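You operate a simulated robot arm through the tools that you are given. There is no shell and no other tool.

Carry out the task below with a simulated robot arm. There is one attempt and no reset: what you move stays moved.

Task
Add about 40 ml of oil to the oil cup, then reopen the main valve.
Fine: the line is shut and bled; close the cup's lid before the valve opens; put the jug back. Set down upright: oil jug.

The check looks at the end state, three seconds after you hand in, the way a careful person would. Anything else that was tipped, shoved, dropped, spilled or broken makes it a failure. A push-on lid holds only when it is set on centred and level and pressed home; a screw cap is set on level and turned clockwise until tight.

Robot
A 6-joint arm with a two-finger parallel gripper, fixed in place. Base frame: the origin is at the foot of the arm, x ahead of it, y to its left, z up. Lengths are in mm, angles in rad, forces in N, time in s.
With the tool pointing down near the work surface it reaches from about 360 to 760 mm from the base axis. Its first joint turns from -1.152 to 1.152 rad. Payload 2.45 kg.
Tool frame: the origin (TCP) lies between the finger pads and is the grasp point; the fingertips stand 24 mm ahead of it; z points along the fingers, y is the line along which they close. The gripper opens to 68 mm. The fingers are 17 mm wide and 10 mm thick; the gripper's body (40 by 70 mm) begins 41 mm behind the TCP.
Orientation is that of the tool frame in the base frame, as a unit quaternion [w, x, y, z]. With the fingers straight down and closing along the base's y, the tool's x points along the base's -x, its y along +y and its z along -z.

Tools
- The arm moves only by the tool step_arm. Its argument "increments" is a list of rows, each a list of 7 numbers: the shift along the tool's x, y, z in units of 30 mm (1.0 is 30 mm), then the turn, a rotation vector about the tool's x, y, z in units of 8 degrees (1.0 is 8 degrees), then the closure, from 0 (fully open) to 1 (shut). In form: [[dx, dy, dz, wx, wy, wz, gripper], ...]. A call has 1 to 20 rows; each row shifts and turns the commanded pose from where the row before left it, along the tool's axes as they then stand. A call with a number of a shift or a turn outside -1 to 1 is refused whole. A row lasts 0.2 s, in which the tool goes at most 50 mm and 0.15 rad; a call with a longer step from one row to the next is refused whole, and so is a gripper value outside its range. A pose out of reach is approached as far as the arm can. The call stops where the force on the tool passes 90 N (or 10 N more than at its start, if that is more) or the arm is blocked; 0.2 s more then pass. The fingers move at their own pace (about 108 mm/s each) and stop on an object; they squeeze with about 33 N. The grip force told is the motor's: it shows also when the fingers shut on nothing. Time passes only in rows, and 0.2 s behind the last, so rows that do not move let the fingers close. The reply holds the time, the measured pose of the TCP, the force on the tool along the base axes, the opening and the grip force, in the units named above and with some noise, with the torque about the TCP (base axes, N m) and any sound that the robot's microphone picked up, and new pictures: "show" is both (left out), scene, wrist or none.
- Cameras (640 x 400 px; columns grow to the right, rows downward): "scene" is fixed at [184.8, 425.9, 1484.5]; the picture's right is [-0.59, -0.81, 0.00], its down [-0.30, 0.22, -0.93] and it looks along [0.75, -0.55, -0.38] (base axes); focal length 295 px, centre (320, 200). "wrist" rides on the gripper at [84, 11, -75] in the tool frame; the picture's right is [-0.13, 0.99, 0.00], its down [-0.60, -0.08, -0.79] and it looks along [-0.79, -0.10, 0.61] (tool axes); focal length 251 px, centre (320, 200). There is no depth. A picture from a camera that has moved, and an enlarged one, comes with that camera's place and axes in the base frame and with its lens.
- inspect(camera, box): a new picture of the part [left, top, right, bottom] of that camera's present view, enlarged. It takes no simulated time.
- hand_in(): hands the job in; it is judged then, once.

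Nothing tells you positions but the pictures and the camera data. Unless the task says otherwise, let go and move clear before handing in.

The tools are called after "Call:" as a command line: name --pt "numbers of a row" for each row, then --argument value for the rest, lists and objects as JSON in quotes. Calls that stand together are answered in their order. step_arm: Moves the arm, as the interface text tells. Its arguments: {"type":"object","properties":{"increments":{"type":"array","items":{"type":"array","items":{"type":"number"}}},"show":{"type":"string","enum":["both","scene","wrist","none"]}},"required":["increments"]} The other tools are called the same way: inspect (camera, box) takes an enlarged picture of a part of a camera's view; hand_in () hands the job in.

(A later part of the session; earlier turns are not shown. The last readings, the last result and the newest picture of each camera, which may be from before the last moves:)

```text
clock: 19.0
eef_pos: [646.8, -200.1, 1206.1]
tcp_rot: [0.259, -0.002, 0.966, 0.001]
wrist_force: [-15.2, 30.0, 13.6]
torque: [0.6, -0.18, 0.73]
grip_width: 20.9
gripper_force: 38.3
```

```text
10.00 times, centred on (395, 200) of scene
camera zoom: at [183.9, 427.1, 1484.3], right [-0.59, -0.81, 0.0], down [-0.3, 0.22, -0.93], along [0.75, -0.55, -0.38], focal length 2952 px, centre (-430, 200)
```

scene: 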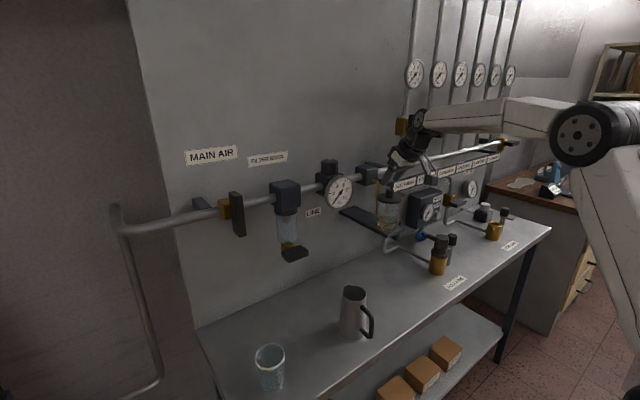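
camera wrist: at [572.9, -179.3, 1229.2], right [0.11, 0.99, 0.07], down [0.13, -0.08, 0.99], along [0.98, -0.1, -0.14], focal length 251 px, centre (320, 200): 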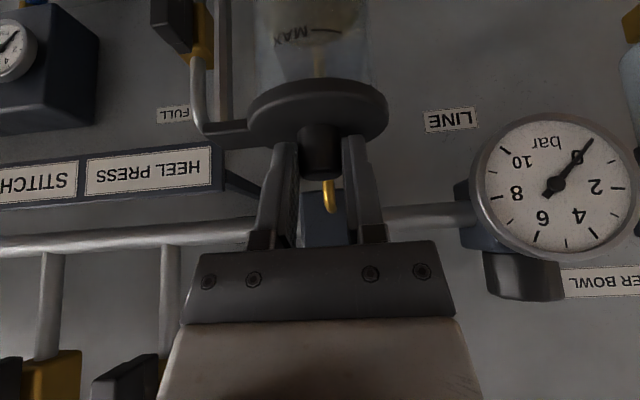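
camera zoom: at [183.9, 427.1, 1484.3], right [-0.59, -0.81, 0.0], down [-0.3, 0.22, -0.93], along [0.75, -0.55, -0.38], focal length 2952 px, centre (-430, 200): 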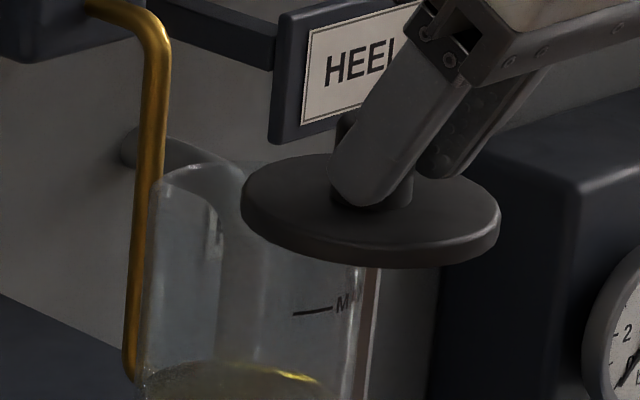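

The lid is a third open, but sideways force has built up because my assumed radius is a bit off. I'll release the knob to relax it and then push the knob with one finger instead of gripping.

Call:
step_arm --pt "0 0 0 0 0 0 0.6" --pt "0 0 0 0 0 0 0.45" --pt "0 0 0 0 0 0 0.45" --show "both"

Call:
inspect --camera "wrist" --box '[210, 60, 410, 240]'

Call:
inspect --camera "scene" --box '[370, 180, 420, 220]'

```text
clock: 19.8
eef_pos: [648.1, -203.8, 1203.9]
tcp_rot: [0.259, 0.0, 0.966, -0.001]
wrist_force: [0.4, -0.1, -1.2]
torque: [0.0, 0.0, 0.04]
grip_width: 37.4
gripper_force: 0.0
camera wrist: at [536.9, -192.7, 1226.9], right [0.11, 0.99, 0.06], down [0.13, -0.08, 0.99], along [0.99, -0.1, -0.13], focal length 251 px, centre (320, 200)
```

scene: 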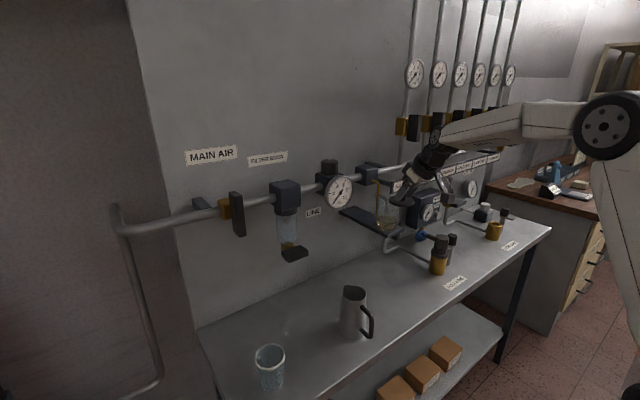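
wrist: 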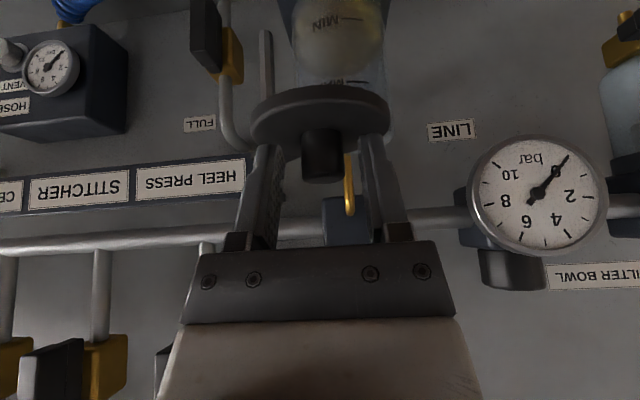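

```text
2.22 times, centred on (310, 150) of wrist
camera zoom: at [536.9, -192.7, 1226.9], right [0.11, 0.99, 0.06], down [0.13, -0.08, 0.99], along [0.99, -0.1, -0.13], focal length 559 px, centre (342, 311)
```

zoom: 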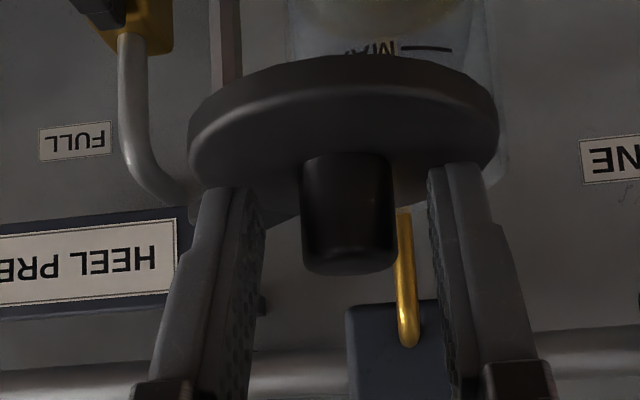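

```text
10.00 times, centred on (395, 200) of scene
camera zoom: at [184.8, 425.9, 1484.5], right [-0.59, -0.81, 0.0], down [-0.3, 0.22, -0.93], along [0.75, -0.55, -0.38], focal length 2952 px, centre (-430, 200)
```

zoom: 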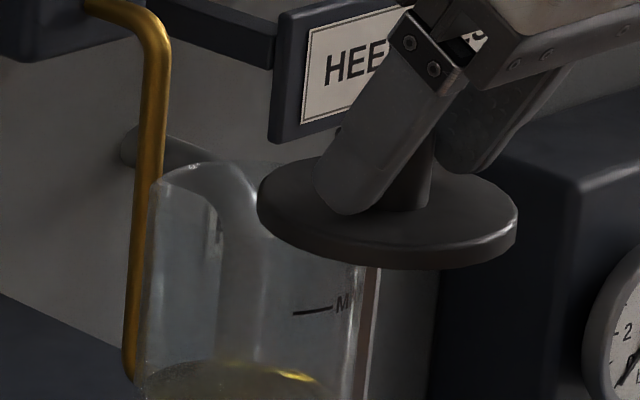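

Call:
step_arm --pt "-0.05 0 -0.087 0 0 0 0.45" --pt "0.115 -0.267 -0.067 0 0 0 0.45" --pt "0.144 -0.3 -0.083 0 0 0 0.45" --pt "0.087 -0.267 -0.05 0 0 0 0.45" --pt "0.087 -0.267 -0.05 0 0 0 0.45" --pt "0 0 0 0 0 0 0.45" --show "wrist"

Call:
inspect --camera "scene" --box '[370, 180, 430, 228]'

```text
clock: 21.2
eef_pos: [633.1, -237.3, 1207.7]
tcp_rot: [0.259, 0.0, 0.966, 0.0]
wrist_force: [0.5, 0.5, -0.3]
torque: [-0.01, -0.02, 0.01]
grip_width: 37.3
gripper_force: 0.0
camera wrist: at [521.4, -226.6, 1230.2], right [0.11, 0.99, 0.06], down [0.13, -0.08, 0.99], along [0.99, -0.1, -0.13], focal length 251 px, centre (320, 200)
```

wrist: 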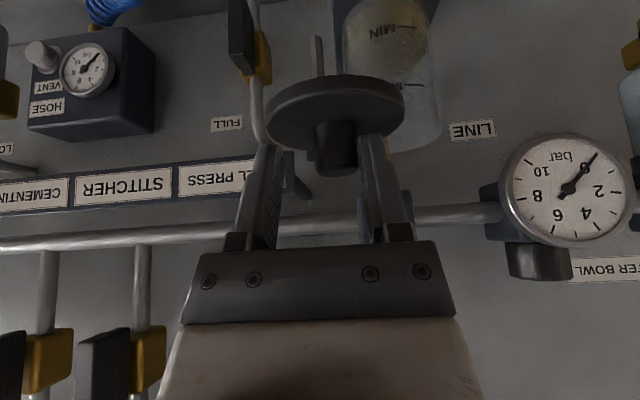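

```text
8.33 times, centred on (400, 204) of scene
camera zoom: at [184.8, 425.9, 1484.5], right [-0.59, -0.81, 0.0], down [-0.3, 0.22, -0.93], along [0.75, -0.55, -0.38], focal length 2460 px, centre (-347, 167)
```

zoom: 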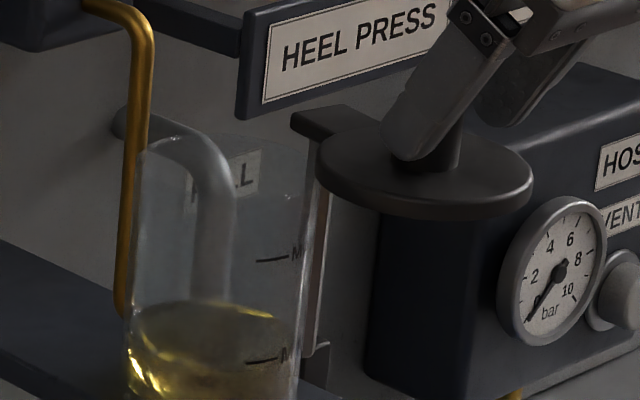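

The lid swings freely and the cup is nearly uncovered. I'll push it on to roughly 125° so it is well clear of the pour.

Call:
step_arm --pt "0.029 -0.267 -0.017 0 0 0 0.45" --pt "0 -0.267 0 0 0 0 0.45" --pt "0 -0.267 0 0 0 0 0.45" --pt "-0.058 -0.267 0.033 0 0 0 0.45" --pt "-0.087 -0.267 0.05 0 0 0 0.45" --pt "-0.087 -0.233 0.05 0 0 0 0.45" --pt "0 0 0 0 0 0 0.45" --show "wrist"

Call:
inspect --camera "scene" --box '[370, 180, 430, 228]'

```text
clock: 22.8
eef_pos: [639.4, -273.9, 1206.6]
tcp_rot: [0.251, -0.005, 0.968, 0.009]
wrist_force: [-24.7, 53.3, 0.4]
torque: [0.76, 0.12, 1.22]
grip_width: 68.0
gripper_force: 19.1
camera wrist: at [527.7, -264.9, 1231.0], right [0.1, 0.99, 0.08], down [0.14, -0.09, 0.99], along [0.98, -0.09, -0.15], focal length 251 px, centre (320, 200)
```

wrist: 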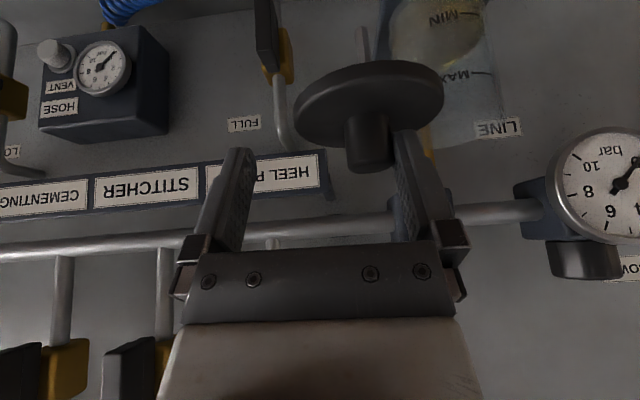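

```text
8.33 times, centred on (400, 204) of scene
camera zoom: at [183.8, 427.9, 1484.0], right [-0.59, -0.81, 0.0], down [-0.3, 0.22, -0.93], along [0.75, -0.55, -0.37], focal length 2460 px, centre (-347, 167)
```

zoom: 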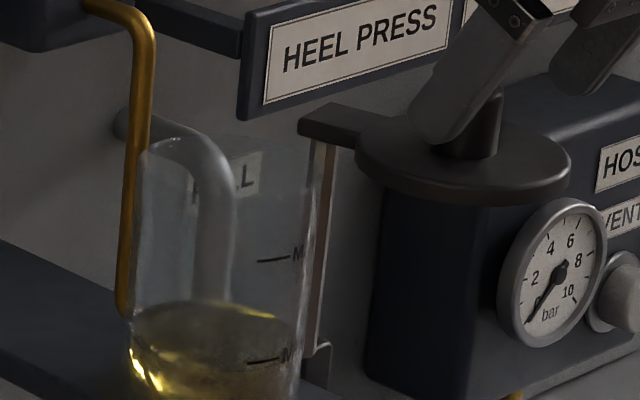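

The lid reached its stop at roughly 95–100°, so I'll back off at once and check that it stays open.

Call:
step_arm --pt "0 0.5 0 0 0 0 0.45" --pt "0 0.3 0 0 0 0 0.45" --pt "0 0 0 0 0 0 0.45" --show "wrist"

Call:
inspect --camera "scene" --box '[370, 180, 430, 228]'

```text
clock: 23.6
eef_pos: [640.6, -260.9, 1208.6]
tcp_rot: [0.259, 0.001, 0.966, -0.001]
wrist_force: [-3.3, 11.7, -3.1]
torque: [0.14, 0.1, 0.15]
grip_width: 45.7
gripper_force: 5.0
camera wrist: at [528.4, -249.9, 1231.9], right [0.11, 0.99, 0.06], down [0.13, -0.08, 0.99], along [0.99, -0.1, -0.13], focal length 251 px, centre (320, 200)
```

wrist: 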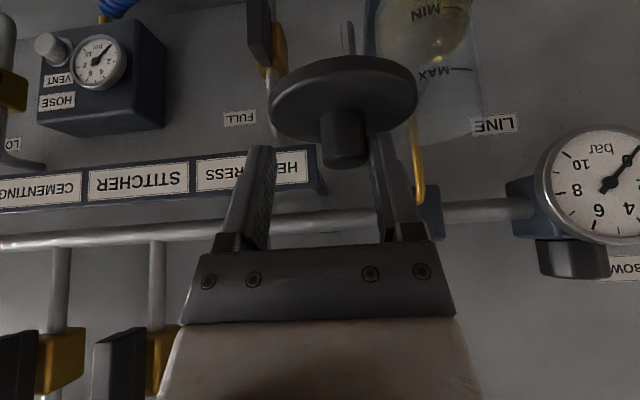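

```text
8.33 times, centred on (400, 204) of scene
camera zoom: at [184.8, 426.2, 1484.4], right [-0.59, -0.81, 0.0], down [-0.3, 0.22, -0.93], along [0.75, -0.55, -0.38], focal length 2460 px, centre (-347, 167)
```

zoom: 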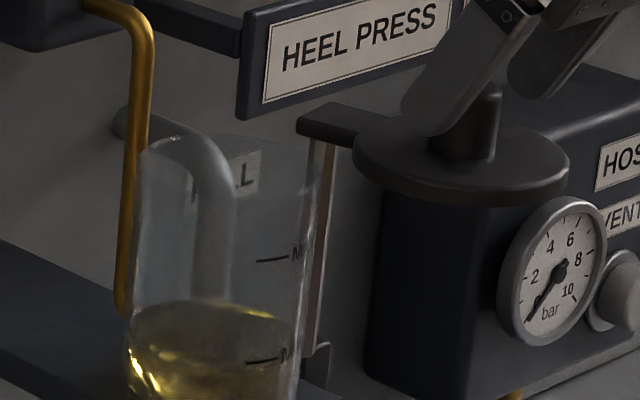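

Call:
step_arm --pt "0 0.4 0 0 0 0 0.45" --pt "0 0.1 0 0 0 0 0.3" --pt "-0.4 0 -0.7 0 0 0 0.3" --pt "-0.4 0 -0.7 0 0 0 0.3" --pt "-0.2 0 -0.9 0 0 0 0.1" --pt "0.3 0.5 -0.5 0 0.5 0 0" --pt "0.3 0.5 -0.5 0 0.5 0 0" --pt "0 0 0 0 0 0 0" --show "both"

Call:
inspect --camera "wrist" --box '[240, 20, 420, 180]'

Call:
inspect --camera "scene" --box '[370, 180, 430, 240]'

```text
clock: 25.4
eef_pos: [601.3, -217.1, 1300.9]
tcp_rot: [0.19, 0.0, 0.982, 0.0]
wrist_force: [0.0, -0.6, 0.3]
torque: [0.01, -0.02, 0.0]
grip_width: 68.0
gripper_force: 0.1
camera wrist: at [494.3, -205.5, 1339.5], right [0.12, 0.99, 0.05], down [0.26, -0.08, 0.96], along [0.96, -0.1, -0.27], focal length 251 px, centre (320, 200)
```

scene: 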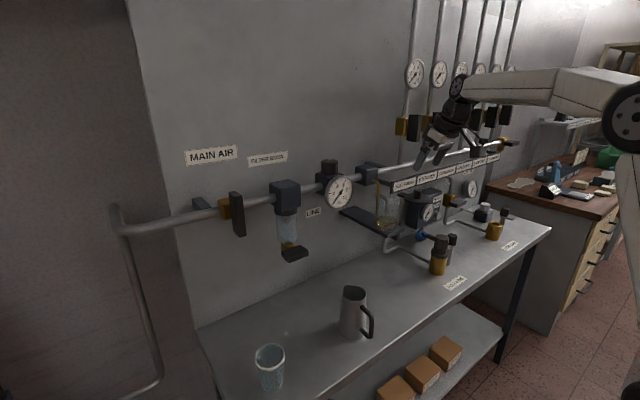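
wrist: 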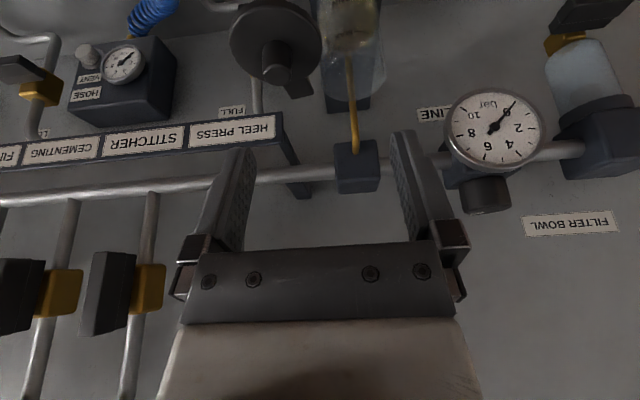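

```text
2.50 times, centred on (330, 100) of wrist
camera zoom: at [494.3, -205.5, 1339.5], right [0.12, 0.99, 0.05], down [0.26, -0.08, 0.96], along [0.96, -0.1, -0.27], focal length 629 px, centre (295, 450)
```

zoom: 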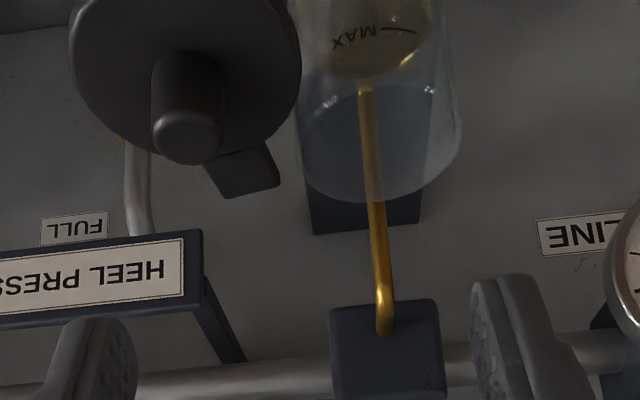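

```text
6.67 times, centred on (400, 210) of scene
camera zoom: at [184.8, 425.9, 1484.5], right [-0.59, -0.81, 0.0], down [-0.3, 0.22, -0.93], along [0.75, -0.55, -0.38], focal length 1968 px, centre (-213, 133)
```

zoom: 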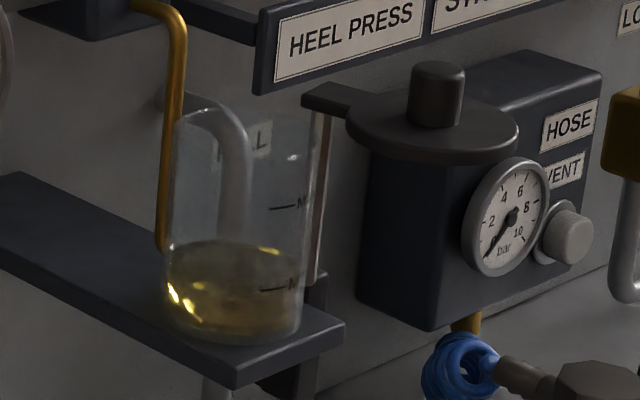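

The lid stays open at about 95° and the cup mouth is clear: centre about (693, -189), rim z about 1170. Next I'll bring the tool to a free spot over the bench and turn it level, camera on top, to grasp the jug's body from the left side.

Call:
step_arm --pt "0 0 0 0 0.917 0 0" --pt "0 0 0 0 0.917 0 0" --pt "0 0 0 0 0.917 0 0" --pt "0.448 0.989 0 0 0 0 0" --pt "0.448 0.989 0 0 0 0 0" --pt "0.448 0.989 0 0 0 0 0" --pt "0.448 0.989 0 0 0 0 0" --pt "0.448 0.989 0 0 0 0 0" --pt "0.448 0.989 0 0 0 0 0" --pt "0.448 0.989 0 0 0 0 0" --pt "0.448 0.989 0 0 0 0 0" --pt "0.448 0.989 0 0 0 0 0" --pt "0 0 0 0 0 0 0" --show "none"

Call:
step_arm --pt "0 0 0 0 0 -1 0" --pt "0 0 0 0 0 -1 0" --pt "0 0 0 0 0 -1 0" --pt "0 0 0 0 0 -1 0" --pt "0 0 0 0 0 -1 0" --pt "0 0 0 0 0 -1 0" --pt "0 0 0 0 0 -1 0" --pt "0 0 0 0 0 -1 0" --pt "0 0 0 0 0 -1 0" --pt "0 0 0 0 0 -1 0" --pt "0 0 0 0 0 -1 0" --pt "0 0 0 0 0 -1 0" --pt "0 0 0 0 0 -1 0" --pt "0 0 0 0 0 0 0" --show "both"

```text
clock: 28.2
eef_pos: [482.1, 52.8, 1299.0]
tcp_rot: [0.0, 0.0, 1.0, 0.0]
wrist_force: [0.0, 1.3, 0.7]
torque: [-0.01, 0.0, -0.02]
grip_width: 68.2
gripper_force: 0.1
```

```text
clock: 31.2
eef_pos: [480.5, 51.6, 1299.8]
tcp_rot: [0.0, 0.789, -0.614, 0.0]
wrist_force: [0.3, 0.1, 0.1]
torque: [-0.02, 0.01, -0.02]
grip_width: 68.1
gripper_force: 0.0
camera wrist: at [488.7, -32.2, 1374.6], right [-0.99, -0.12, 0.0], down [-0.07, 0.6, 0.79], along [-0.09, 0.79, -0.61], focal length 251 px, centre (320, 200)
```

scene: 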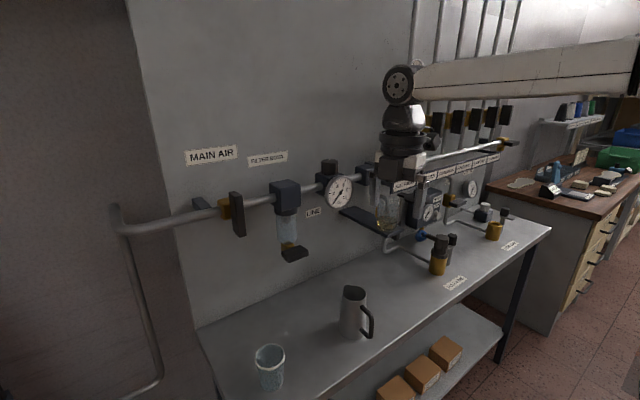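
wrist: 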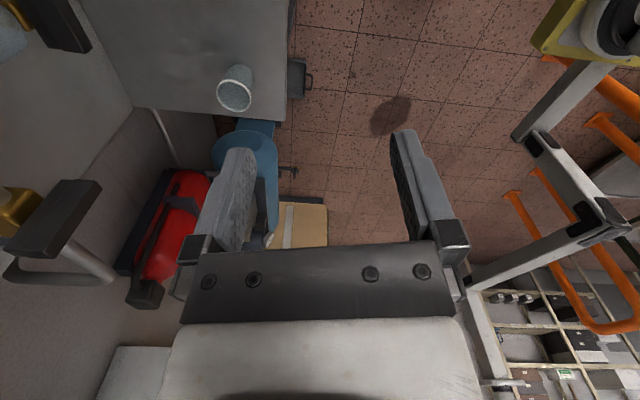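

Yaw is done. Now I'll tilt the tool to level, pointing toward -y.

Call:
step_arm --pt "0 0 0 0 1 0 0" --pt "0 0 0 0 1 0 0" --pt "0 0 0 0 1 0 0" --pt "0 0 0 0 1 0 0" --pt "0 0 0 0 1 0 0" --pt "0 0 0 0 1 0 0" --pt "0 0 0 0 1 0 0" --pt "0 0 0 0 1 0 0" --pt "0 0 0 0 1 0 0" --pt "0 0 0 0 1 0 0" --pt "0 0 0 0 1 0 0" --pt "0 0 0 0 0.25 0 0" --pt "0 0 0 0 0 0 0" --show "both"

```text
clock: 34.0
eef_pos: [480.6, 52.5, 1300.9]
tcp_rot: [0.435, 0.557, -0.434, 0.558]
wrist_force: [-0.1, 0.4, -0.5]
torque: [-0.05, 0.0, 0.02]
grip_width: 67.9
gripper_force: 0.0
camera wrist: at [450.0, 121.7, 1384.6], right [-0.96, -0.24, -0.13], down [-0.12, 0.79, -0.6], along [0.25, -0.57, -0.79], focal length 251 px, centre (320, 200)
```

scene: 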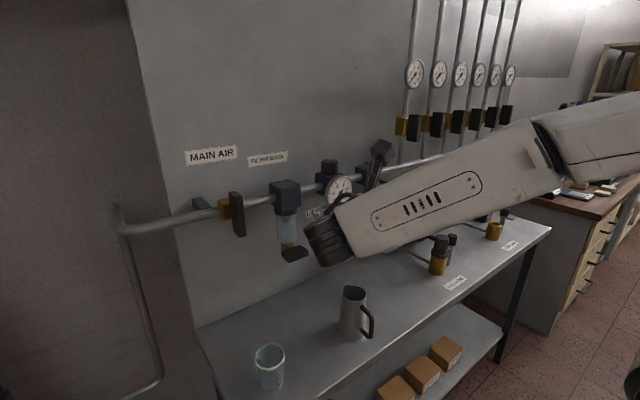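
wrist: 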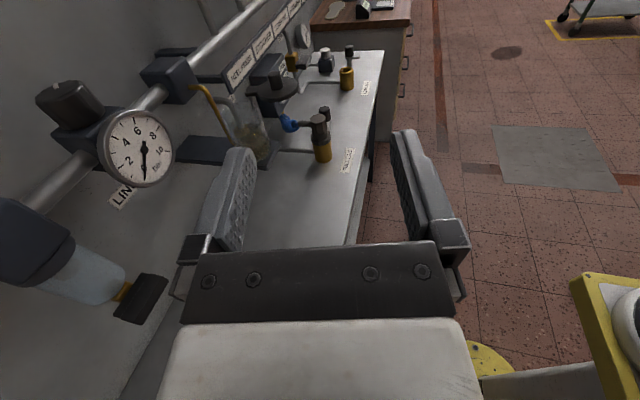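

Reaching level from the left works, but a glass stands at about (601, 250), where the wrist would go. So I'll grasp the jug from the right side instead (tool heading toward +y, pointing 35° below level), which also gives a clear pour direction away from the open lid.

Call:
step_arm --pt "0 0 0 0 -1 0 0" --pt "0 0 0 0 -1 0 0" --pt "0 0 0 0 -1 0 0" --pt "0 0 0 0 -1 0 0" --pt "0 0 0 0 -1 0 0" --pt "0 0 0 0 -1 0 0" --pt "0 0 0 0 -1 0 0" --pt "0 0 0 0 -1 0 0" --pt "0 0 0 0 -1 0 0" --pt "0 0 0 0 -1 0 0" --pt "0 0 0 0 -1 0 0" --pt "0 0 0 0 -0.25 0 0" --pt "0 0 0 0 0 0.9 0" --pt "0 0 0 0 0 0.9 0" --pt "0 0 0 0 0 0.9 0" --pt "0 0 0 0 0 0.9 0" --pt "0 0 0 0 0 0 0" --show "none"

Call:
step_arm --pt "0 0 0 0 -1 0 0" --pt "0 0 0 0 -1 0 0" --pt "0 0 0 0 -1 0 0" --pt "0 0 0 0 -1 0 0" --pt "0 0 0 0 -1 0 0" --pt "0 0 0 0 -1 0 0" --pt "0 0 0 0 -0.875 0 0" --pt "0 0 0 0 0 0 0" --show "both"

```text
clock: 37.6
eef_pos: [478.9, 51.5, 1300.9]
tcp_rot: [0.0, -0.609, 0.793, 0.0]
wrist_force: [-0.3, -1.2, 0.6]
torque: [0.0, 0.0, 0.02]
grip_width: 67.8
gripper_force: 0.0
```

```text
clock: 39.4
eef_pos: [481.0, 52.0, 1300.1]
tcp_rot: [0.366, -0.541, 0.702, 0.283]
wrist_force: [0.5, -0.6, -0.2]
torque: [0.02, 0.01, -0.01]
grip_width: 68.3
gripper_force: 0.0
camera wrist: at [440.5, -51.7, 1273.5], right [-0.94, 0.33, 0.11], down [0.0, -0.32, 0.95], along [0.34, 0.89, 0.3], focal length 251 px, centre (320, 200)
```

scene: 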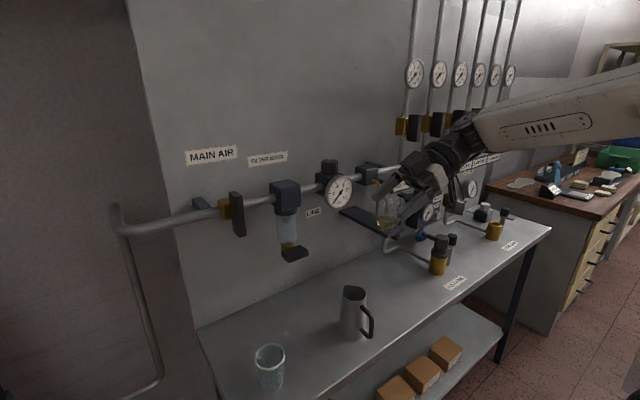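
wrist: 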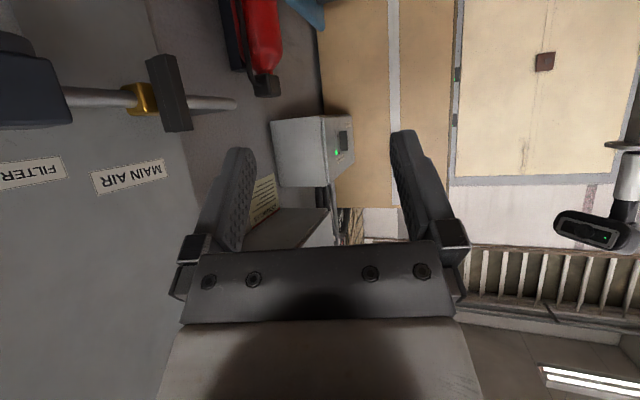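

The tool now heads +75° and points 35° below level with the fingers closing across the jug. I'll move to a standoff in front of the jug and check the alignment.

Call:
step_arm --pt "0.867 -0.416 0.139 0 0 0 0" --pt "0.867 -0.416 0.139 0 0 0 0" --pt "0.867 -0.416 0.139 0 0 0 0" --pt "0.867 -0.416 0.139 0 0 0 0" --pt "0.867 -0.416 0.139 0 0 0 0" --pt "0.867 -0.416 0.139 0 0 0 0" --pt "0.867 -0.416 0.139 0 0 0 0" --pt "0.867 -0.416 0.139 0 0 0 0" --pt "0.867 -0.416 0.139 0 0 0 0" --pt "0.867 -0.416 0.139 0 0 0 0" --pt "0.867 -0.416 0.139 0 0 0 0" --pt "0.867 -0.416 0.139 0 0 0 0" --pt "0 0 0 0 0 0 0" --show "both"

Call:
inspect --camera "wrist" --box '[220, 0, 420, 200]'

Call:
inspect --camera "scene" --box '[320, 260, 420, 350]'

```text
clock: 42.2
eef_pos: [589.8, -120.9, 1016.8]
tcp_rot: [0.366, -0.541, 0.703, 0.281]
wrist_force: [0.2, 0.2, 0.2]
torque: [-0.04, 0.0, 0.02]
grip_width: 68.2
gripper_force: 0.0
camera wrist: at [549.4, -224.0, 990.6], right [-0.94, 0.33, 0.11], down [0.0, -0.31, 0.95], along [0.34, 0.89, 0.29], focal length 251 px, centre (320, 200)
```

scene: 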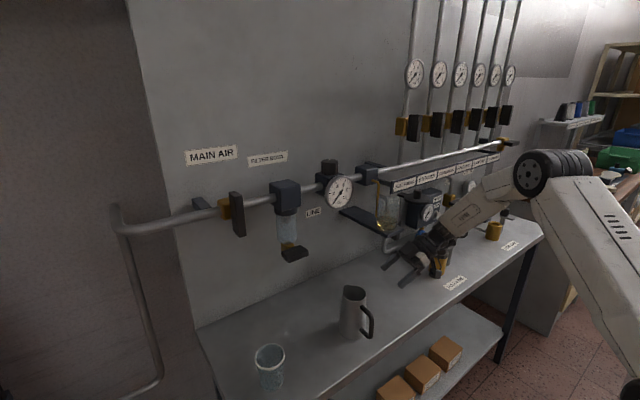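
wrist: 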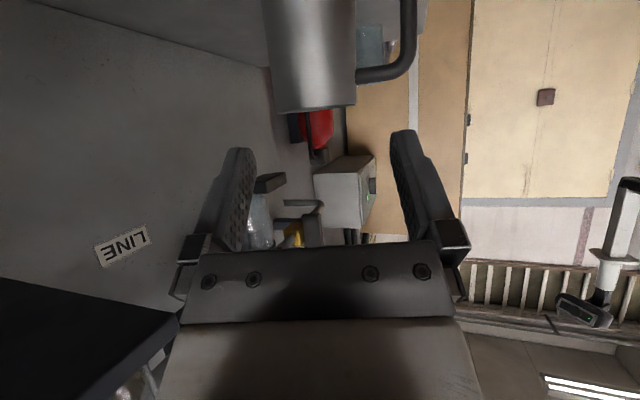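

```text
2.00 times, centred on (320, 100) of wrist
camera zoom: at [549.4, -224.0, 990.6], right [-0.94, 0.33, 0.11], down [0.0, -0.31, 0.95], along [0.34, 0.89, 0.29], focal length 503 px, centre (320, 400)
```

zoom: 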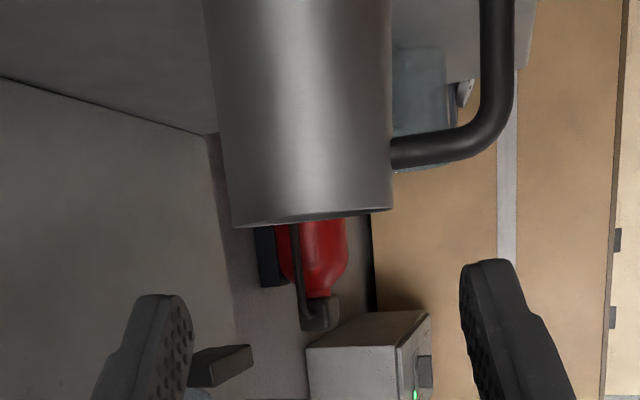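

```text
4.44 times, centred on (370, 305) of scene
camera zoom: at [184.8, 425.9, 1484.5], right [-0.59, -0.81, 0.0], down [-0.3, 0.22, -0.93], along [0.75, -0.55, -0.38], focal length 1312 px, centre (98, -267)
```

zoom: 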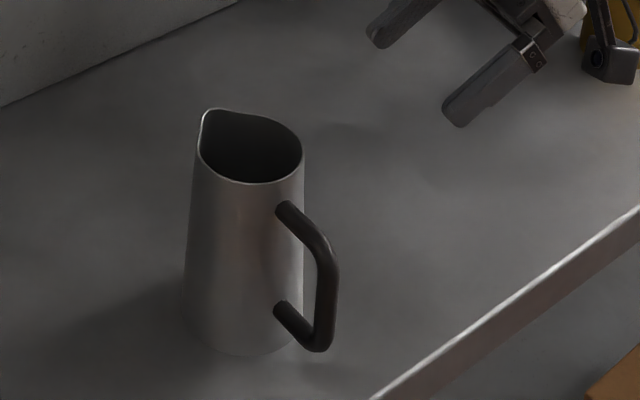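

The jug's body widens to roughly 68 mm at mid-height, too wide to straddle safely, so I'll grip the handle's upright bar instead, at about (553, 2, 920). I'll move to a standoff in front of the bar with the fingers partly closed.

Call:
step_arm --pt "0.188 0.746 0.562 0 0 0 0.3" --pt "0.188 0.746 0.562 0 0 0 0.5" --pt "0.188 0.746 0.562 0 0 0 0.6" --pt "0 0 0 0 0 0 0.6" --pt "0 0 0 0 0 0 0.6" --show "both"

Call:
inspect --camera "wrist" --box '[220, 0, 420, 200]'

Call:
inspect --camera "scene" --box '[320, 260, 420, 350]'

```text
clock: 43.4
eef_pos: [533.9, -72.2, 972.6]
tcp_rot: [0.366, -0.541, 0.703, 0.282]
wrist_force: [-0.8, -0.5, 0.5]
torque: [0.02, -0.01, 0.01]
grip_width: 27.3
gripper_force: 0.0
camera wrist: at [494.0, -176.1, 947.5], right [-0.94, 0.33, 0.11], down [0.0, -0.31, 0.95], along [0.34, 0.89, 0.29], focal length 251 px, centre (320, 200)
```

scene: 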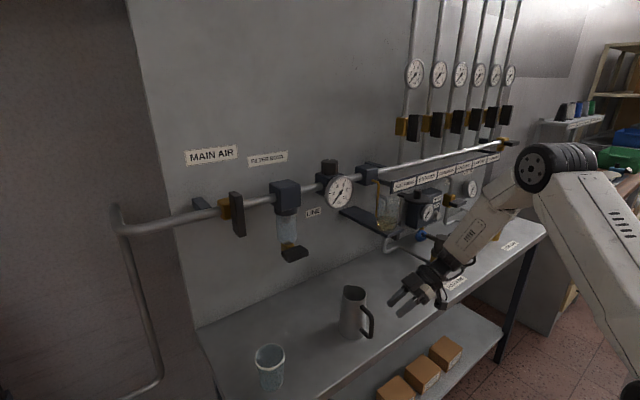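
wrist: 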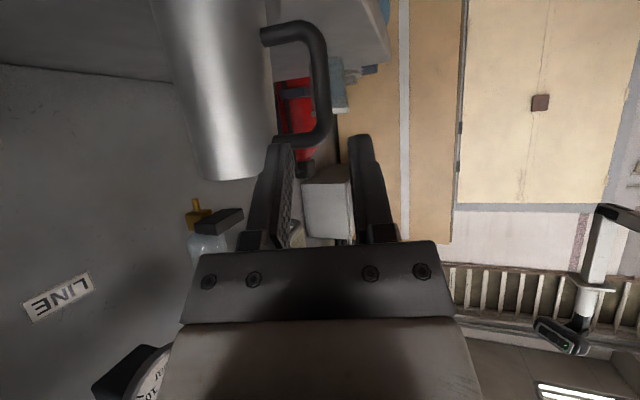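

```text
2.00 times, centred on (320, 100) of wrist
camera zoom: at [494.0, -176.1, 947.5], right [-0.94, 0.33, 0.11], down [0.0, -0.31, 0.95], along [0.34, 0.89, 0.29], focal length 503 px, centre (320, 400)
```

zoom: 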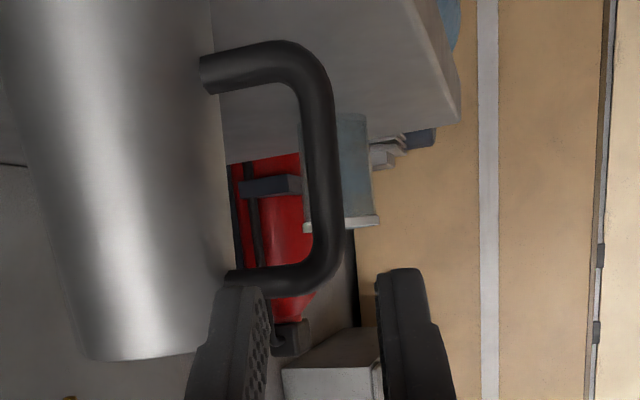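

```text
4.44 times, centred on (370, 305) of scene
camera zoom: at [184.8, 425.9, 1484.5], right [-0.59, -0.81, 0.0], down [-0.3, 0.22, -0.93], along [0.75, -0.55, -0.38], focal length 1312 px, centre (98, -267)
```

zoom: 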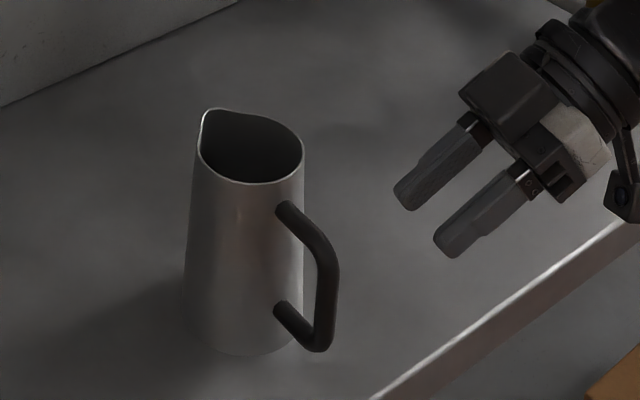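

The upright bar sits at about (552, 4), centred between the fingers along the approach line. I'll advance along the tool axis so that one finger passes through the handle loop.

Call:
step_arm --pt "0 0.05 0.75 0 0 0 0.6" --pt "0 0 0.75 0 0 0 0.6" --pt "0 0 0.5 0 0 0 0.6" --pt "0 0 0 0 0 0 0.6" --show "wrist"

Call:
inspect --camera "scene" --box '[320, 260, 420, 350]'

```text
clock: 44.4
eef_pos: [543.2, -24.2, 940.0]
tcp_rot: [0.365, -0.542, 0.702, 0.283]
wrist_force: [0.7, 0.1, -0.2]
torque: [0.0, -0.02, 0.01]
grip_width: 27.1
gripper_force: 0.0
camera wrist: at [502.9, -128.3, 913.1], right [-0.94, 0.33, 0.11], down [0.0, -0.31, 0.95], along [0.34, 0.89, 0.29], focal length 251 px, centre (320, 200)
```

wrist: 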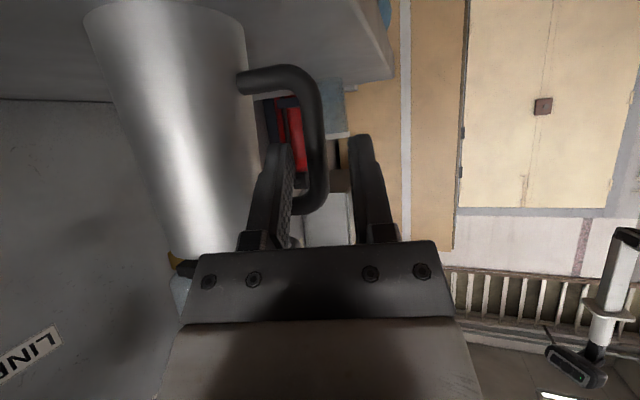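

```text
4.44 times, centred on (370, 305) of scene
camera zoom: at [184.8, 425.9, 1484.5], right [-0.59, -0.81, 0.0], down [-0.3, 0.22, -0.93], along [0.75, -0.55, -0.38], focal length 1312 px, centre (98, -267)
```

zoom: 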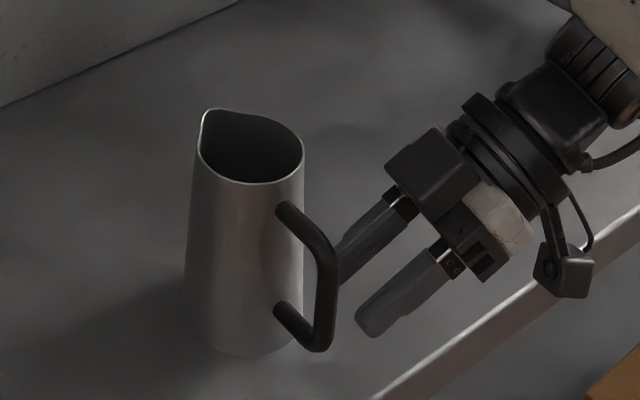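

Call:
step_arm --pt "0 0 0.4 0 0 0 0.6" --pt "0 0 0.4 0 0 0 0.6" --pt "0 0 0.3 0 0 0 0.6" --pt "0 0 0 0 0 0 0.6" --show "wrist"

Call:
inspect --camera "scene" --box '[320, 260, 420, 350]'

Call:
inspect --camera "wrist" --box '[220, 80, 420, 260]'

```text
clock: 45.4
eef_pos: [550.2, 0.9, 920.0]
tcp_rot: [0.365, -0.542, 0.702, 0.283]
wrist_force: [0.2, 0.8, 0.1]
torque: [-0.01, 0.01, 0.0]
grip_width: 27.1
gripper_force: 0.0
camera wrist: at [510.4, -101.5, 893.5], right [-0.94, 0.33, 0.11], down [0.0, -0.31, 0.95], along [0.34, 0.89, 0.29], focal length 251 px, centre (320, 200)
```

wrist: 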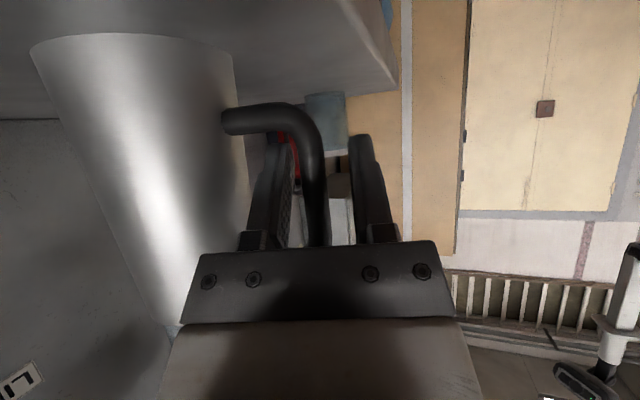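

```text
4.44 times, centred on (370, 305) of scene
camera zoom: at [184.8, 425.9, 1484.5], right [-0.59, -0.81, 0.0], down [-0.3, 0.22, -0.93], along [0.75, -0.55, -0.38], focal length 1312 px, centre (98, -267)
```

zoom: 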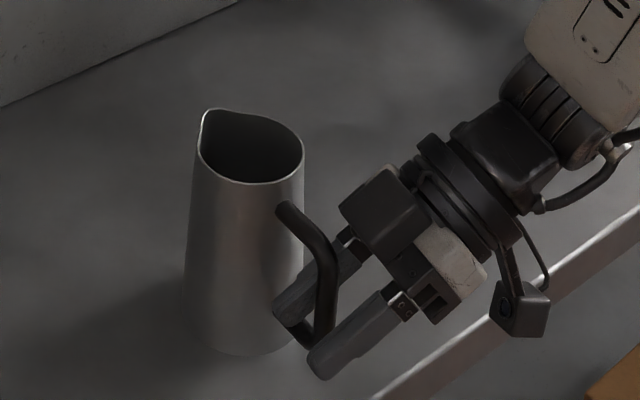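

```text
2.22 times, centred on (320, 170) of wrist
camera zoom: at [510.4, -101.5, 893.5], right [-0.94, 0.33, 0.11], down [0.0, -0.31, 0.95], along [0.34, 0.89, 0.29], focal length 559 px, centre (320, 267)
```

zoom: 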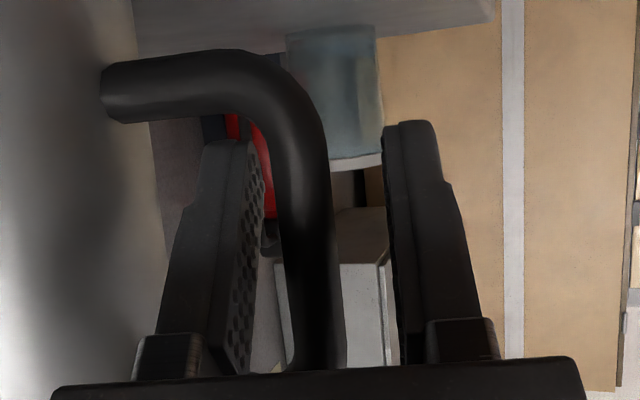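

Call:
step_arm --pt "0 -0.08 0.05 0 0 0 0.6" --pt "0 0 0 0 0 0 0.68" --pt "0 0 0 0 0 0 0.74" --pt "0 0 0 0 0 0 0.8" --pt "0 0 0 0 0 0 0.86" --pt "0 0 0 0 0 0 1" --pt "0 0 0 0 0 0 1" --show "wrist"

Call:
inspect --camera "scene" --box '[320, 260, 420, 350]'

```text
clock: 47.0
eef_pos: [553.4, 2.1, 919.4]
tcp_rot: [0.365, -0.541, 0.703, 0.282]
wrist_force: [0.6, 0.4, 0.2]
torque: [0.02, 0.0, -0.04]
grip_width: 11.6
gripper_force: 32.6
camera wrist: at [513.2, -101.0, 892.3], right [-0.94, 0.33, 0.11], down [0.0, -0.31, 0.95], along [0.34, 0.89, 0.29], focal length 251 px, centre (320, 200)
```

wrist: 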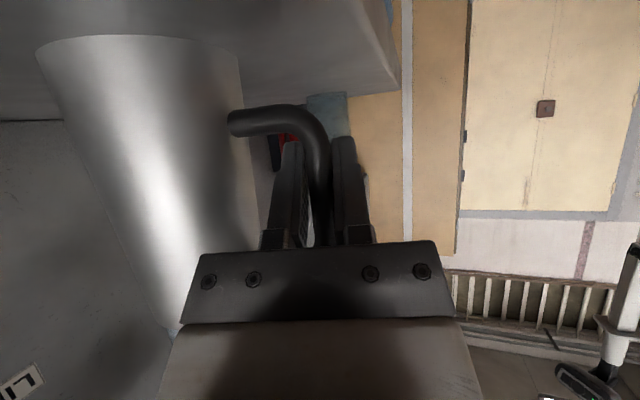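

```text
4.44 times, centred on (370, 305) of scene
camera zoom: at [184.8, 425.9, 1484.5], right [-0.59, -0.81, 0.0], down [-0.3, 0.22, -0.93], along [0.75, -0.55, -0.38], focal length 1312 px, centre (98, -267)
```

zoom: 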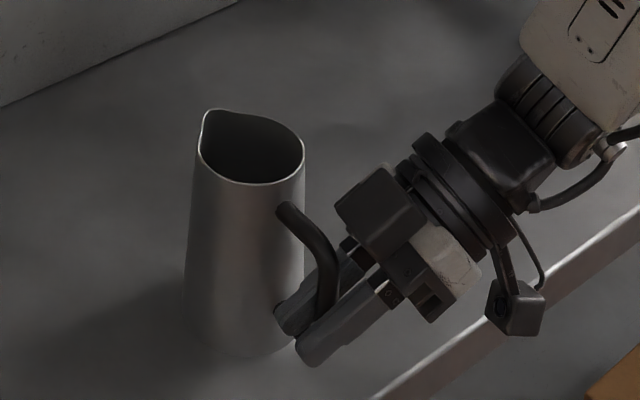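

The bar is gripped (11.6 mm wide). I'll lift a few centimetres gently, then check the weight and that the jug stays upright.

Call:
step_arm --pt "-0.082 0 -0.057 0 0 0 1" --pt "-0.137 0 -0.095 0 0 0 1" --pt "-0.273 0 -0.19 0 0 0 1" --pt "-0.273 0 -0.19 0 0 0 1" --pt "0 0 0 0 0 0 1" --pt "0 0 0 0 0 0 1" --show "wrist"

Call:
inspect --camera "scene" --box '[320, 250, 420, 350]'

```text
clock: 48.4
eef_pos: [553.6, 2.5, 946.7]
tcp_rot: [0.366, -0.541, 0.703, 0.282]
wrist_force: [0.3, 0.3, -2.9]
torque: [0.02, 0.16, -0.01]
grip_width: 11.4
gripper_force: 32.1
camera wrist: at [513.0, -100.4, 920.8], right [-0.94, 0.33, 0.11], down [0.0, -0.31, 0.95], along [0.34, 0.89, 0.29], focal length 251 px, centre (320, 200)
```

wrist: 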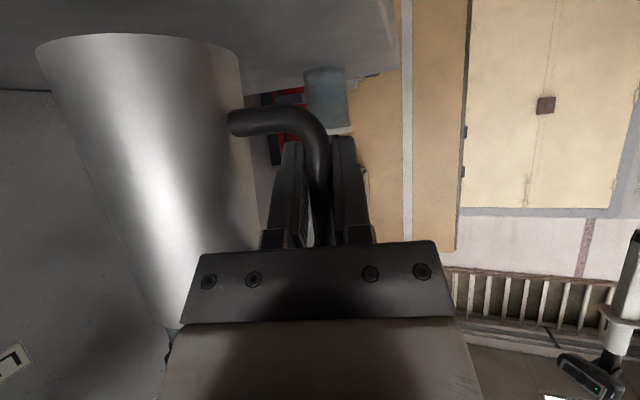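

```text
4.00 times, centred on (370, 300) of scene
camera zoom: at [184.8, 425.9, 1484.5], right [-0.59, -0.81, 0.0], down [-0.3, 0.22, -0.93], along [0.75, -0.55, -0.38], focal length 1181 px, centre (120, -200)
```

zoom: 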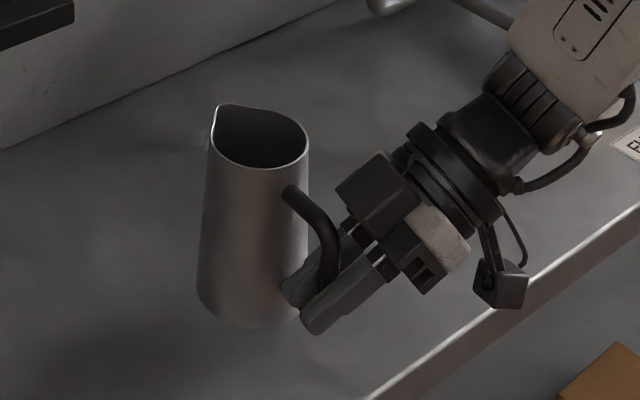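

The jug lifts cleanly (about 3 N) and stays upright. I'll raise it well above the bench, clear of the gauge, before turning it toward the cup.

Call:
step_arm --pt "-0.3 -0.03 -0.23 0 0 0 1" --pt "-0.6 -0.07 -0.46 0 0 0 1" --pt "-0.713 -0.088 -0.545 0 0 0 1" --pt "-0.713 -0.088 -0.545 0 0 0 1" --pt "-0.713 -0.088 -0.545 0 0 0 1" --pt "-0.713 -0.088 -0.545 0 0 0 1" --pt "-0.713 -0.088 -0.545 0 0 0 1" --pt "-0.713 -0.088 -0.545 0 0 0 1" --pt "-0.713 -0.088 -0.545 0 0 0 1" --pt "-0.713 -0.088 -0.545 0 0 0 1" --pt "-0.713 -0.088 -0.545 0 0 0 1" --pt "-0.713 -0.088 -0.545 0 0 0 1" --pt "-0.5 -0.06 -0.38 0 0 0 1" --pt "-0.1 -0.01 -0.08 0 0 0 1" --pt "0 0 0 0 0 0 1" --show "both"

```text
clock: 51.6
eef_pos: [578.1, -17.8, 1274.9]
tcp_rot: [0.365, -0.541, 0.703, 0.282]
wrist_force: [-0.2, 0.8, -2.1]
torque: [0.03, 0.15, 0.02]
grip_width: 11.4
gripper_force: 32.2
camera wrist: at [538.5, -121.0, 1248.1], right [-0.94, 0.33, 0.11], down [0.0, -0.31, 0.95], along [0.34, 0.89, 0.29], focal length 251 px, centre (320, 200)
```

scene: 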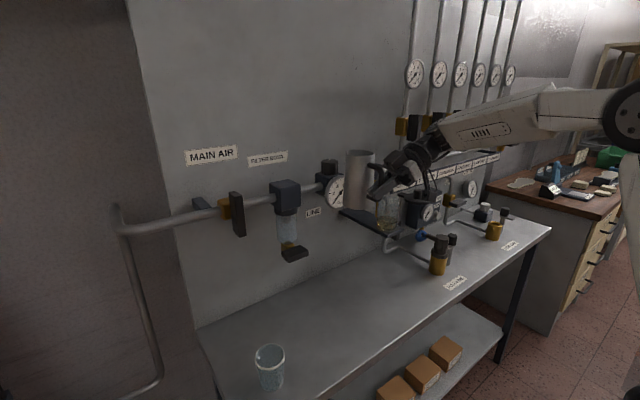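
wrist: 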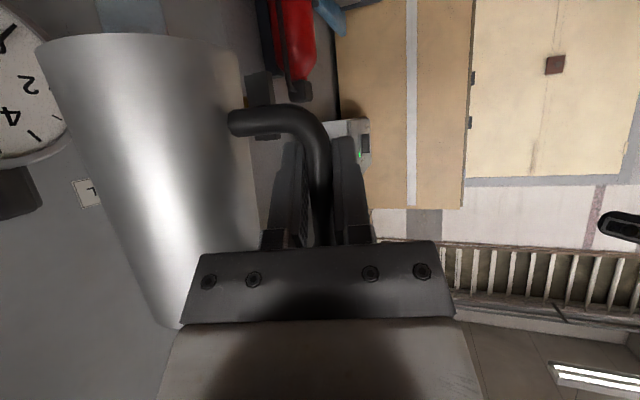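

Call:
step_arm --pt "0 0 0 0.41 0 0.286 1" --pt "0 0 0 0.82 0 0.571 1" --pt "0 0 0 0.82 0 0.571 1" --pt "0 0 0 0.82 0 0.571 1" --pt "0 0 0 0.82 0 0.571 1" --pt "0 0 0 0.82 0 0.571 1" --pt "0 0 0 0.82 0 0.571 1" --pt "0 0 0 0.82 0 0.571 1" --pt "0 0 0 0.82 0 0.571 1" --pt "0 0 0 0.74 0 0.514 1" --pt "0 0 0 0 0 0 1" --pt "0 0 0 0 0 0 1" --show "both"

```text
clock: 54.2
eef_pos: [580.8, -17.7, 1273.6]
tcp_rot: [0.463, 0.001, 0.886, -0.002]
wrist_force: [-0.1, 0.7, -2.3]
torque: [0.21, 0.04, 0.02]
grip_width: 11.6
gripper_force: 32.1
camera wrist: at [470.0, -7.7, 1247.1], right [0.07, 0.99, 0.1], down [-0.3, -0.08, 0.95], along [0.95, -0.1, 0.3], focal length 251 px, centre (320, 200)
```

scene: 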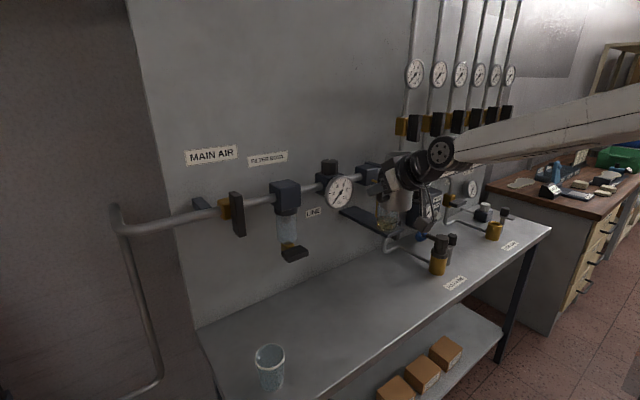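
wrist: 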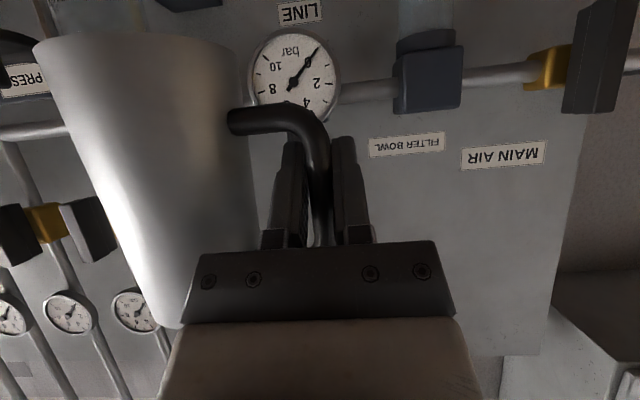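

The jug is turned so its spout heads toward -y (about -80°). I'll tilt it partway, to about 48°, still well short of pouring, before bringing it over the cup.

Call:
step_arm --pt "0 0 0 -0.281 0.087 0.4045 1" --pt "0 0 0 -0.281 0.087 0.4045 1" --pt "0 0 0 -0.281 0.087 0.4045 1" --pt "0 0 0 -0.281 0.087 0.4045 1" --pt "0 0 0 -0.281 0.087 0.4045 1" --pt "0 0 0 -0.281 0.087 0.4045 1" --pt "0 0 0 -0.281 0.087 0.4045 1" --pt "0 0 0 -0.281 0.087 0.4045 1" --pt "0 0 0 -0.281 0.087 0.4045 1" --pt "0 0 0 -0.281 0.087 0.4045 1" --pt "0 0 0 -0.281 0.087 0.4045 1" --pt "0 0 0 -0.281 0.087 0.4045 1" --pt "0 0 0 0 0 0 1" --pt "0 0 0 0 0 0 1" --show "both"

Call:
inspect --camera "scene" --box '[340, 110, 480, 240]'

```text
clock: 57.2
eef_pos: [580.3, -19.2, 1274.4]
tcp_rot: [0.359, 0.187, 0.843, 0.354]
wrist_force: [1.4, 0.3, -1.8]
torque: [0.09, 0.0, -0.02]
grip_width: 11.0
gripper_force: 31.6
camera wrist: at [468.0, 1.4, 1277.2], right [0.15, 0.6, 0.79], down [-0.18, -0.76, 0.62], along [0.97, -0.23, 0.0], focal length 251 px, centre (320, 200)
```

scene: 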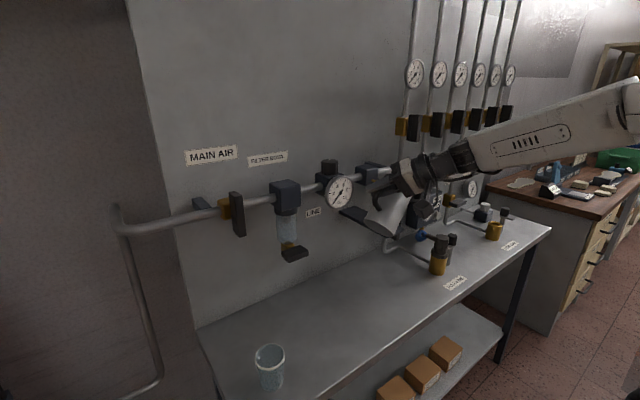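
wrist: 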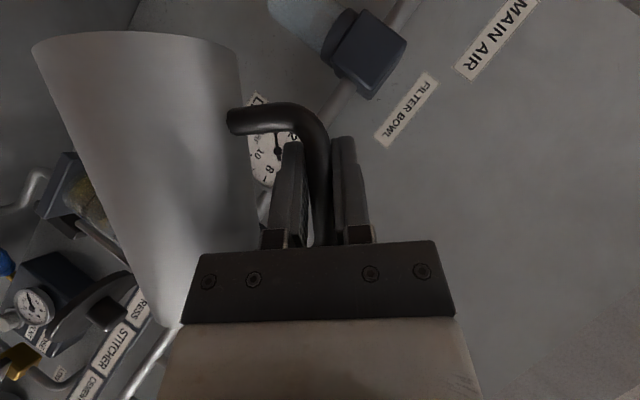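

```text
3.08 times, centred on (410, 175) of scene
camera zoom: at [184.8, 425.9, 1484.5], right [-0.59, -0.81, 0.0], down [-0.3, 0.22, -0.93], along [0.75, -0.55, -0.38], focal length 908 px, centre (43, 277)
```

zoom: 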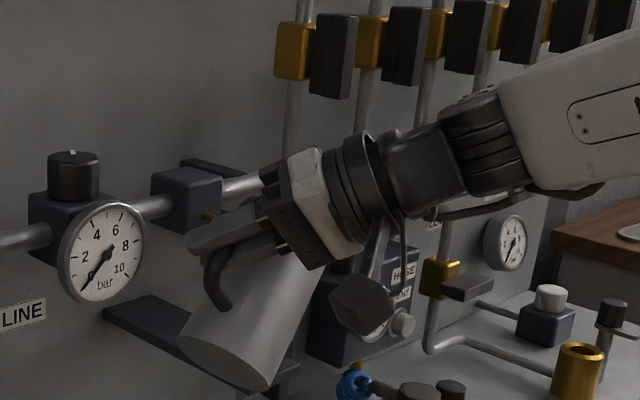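

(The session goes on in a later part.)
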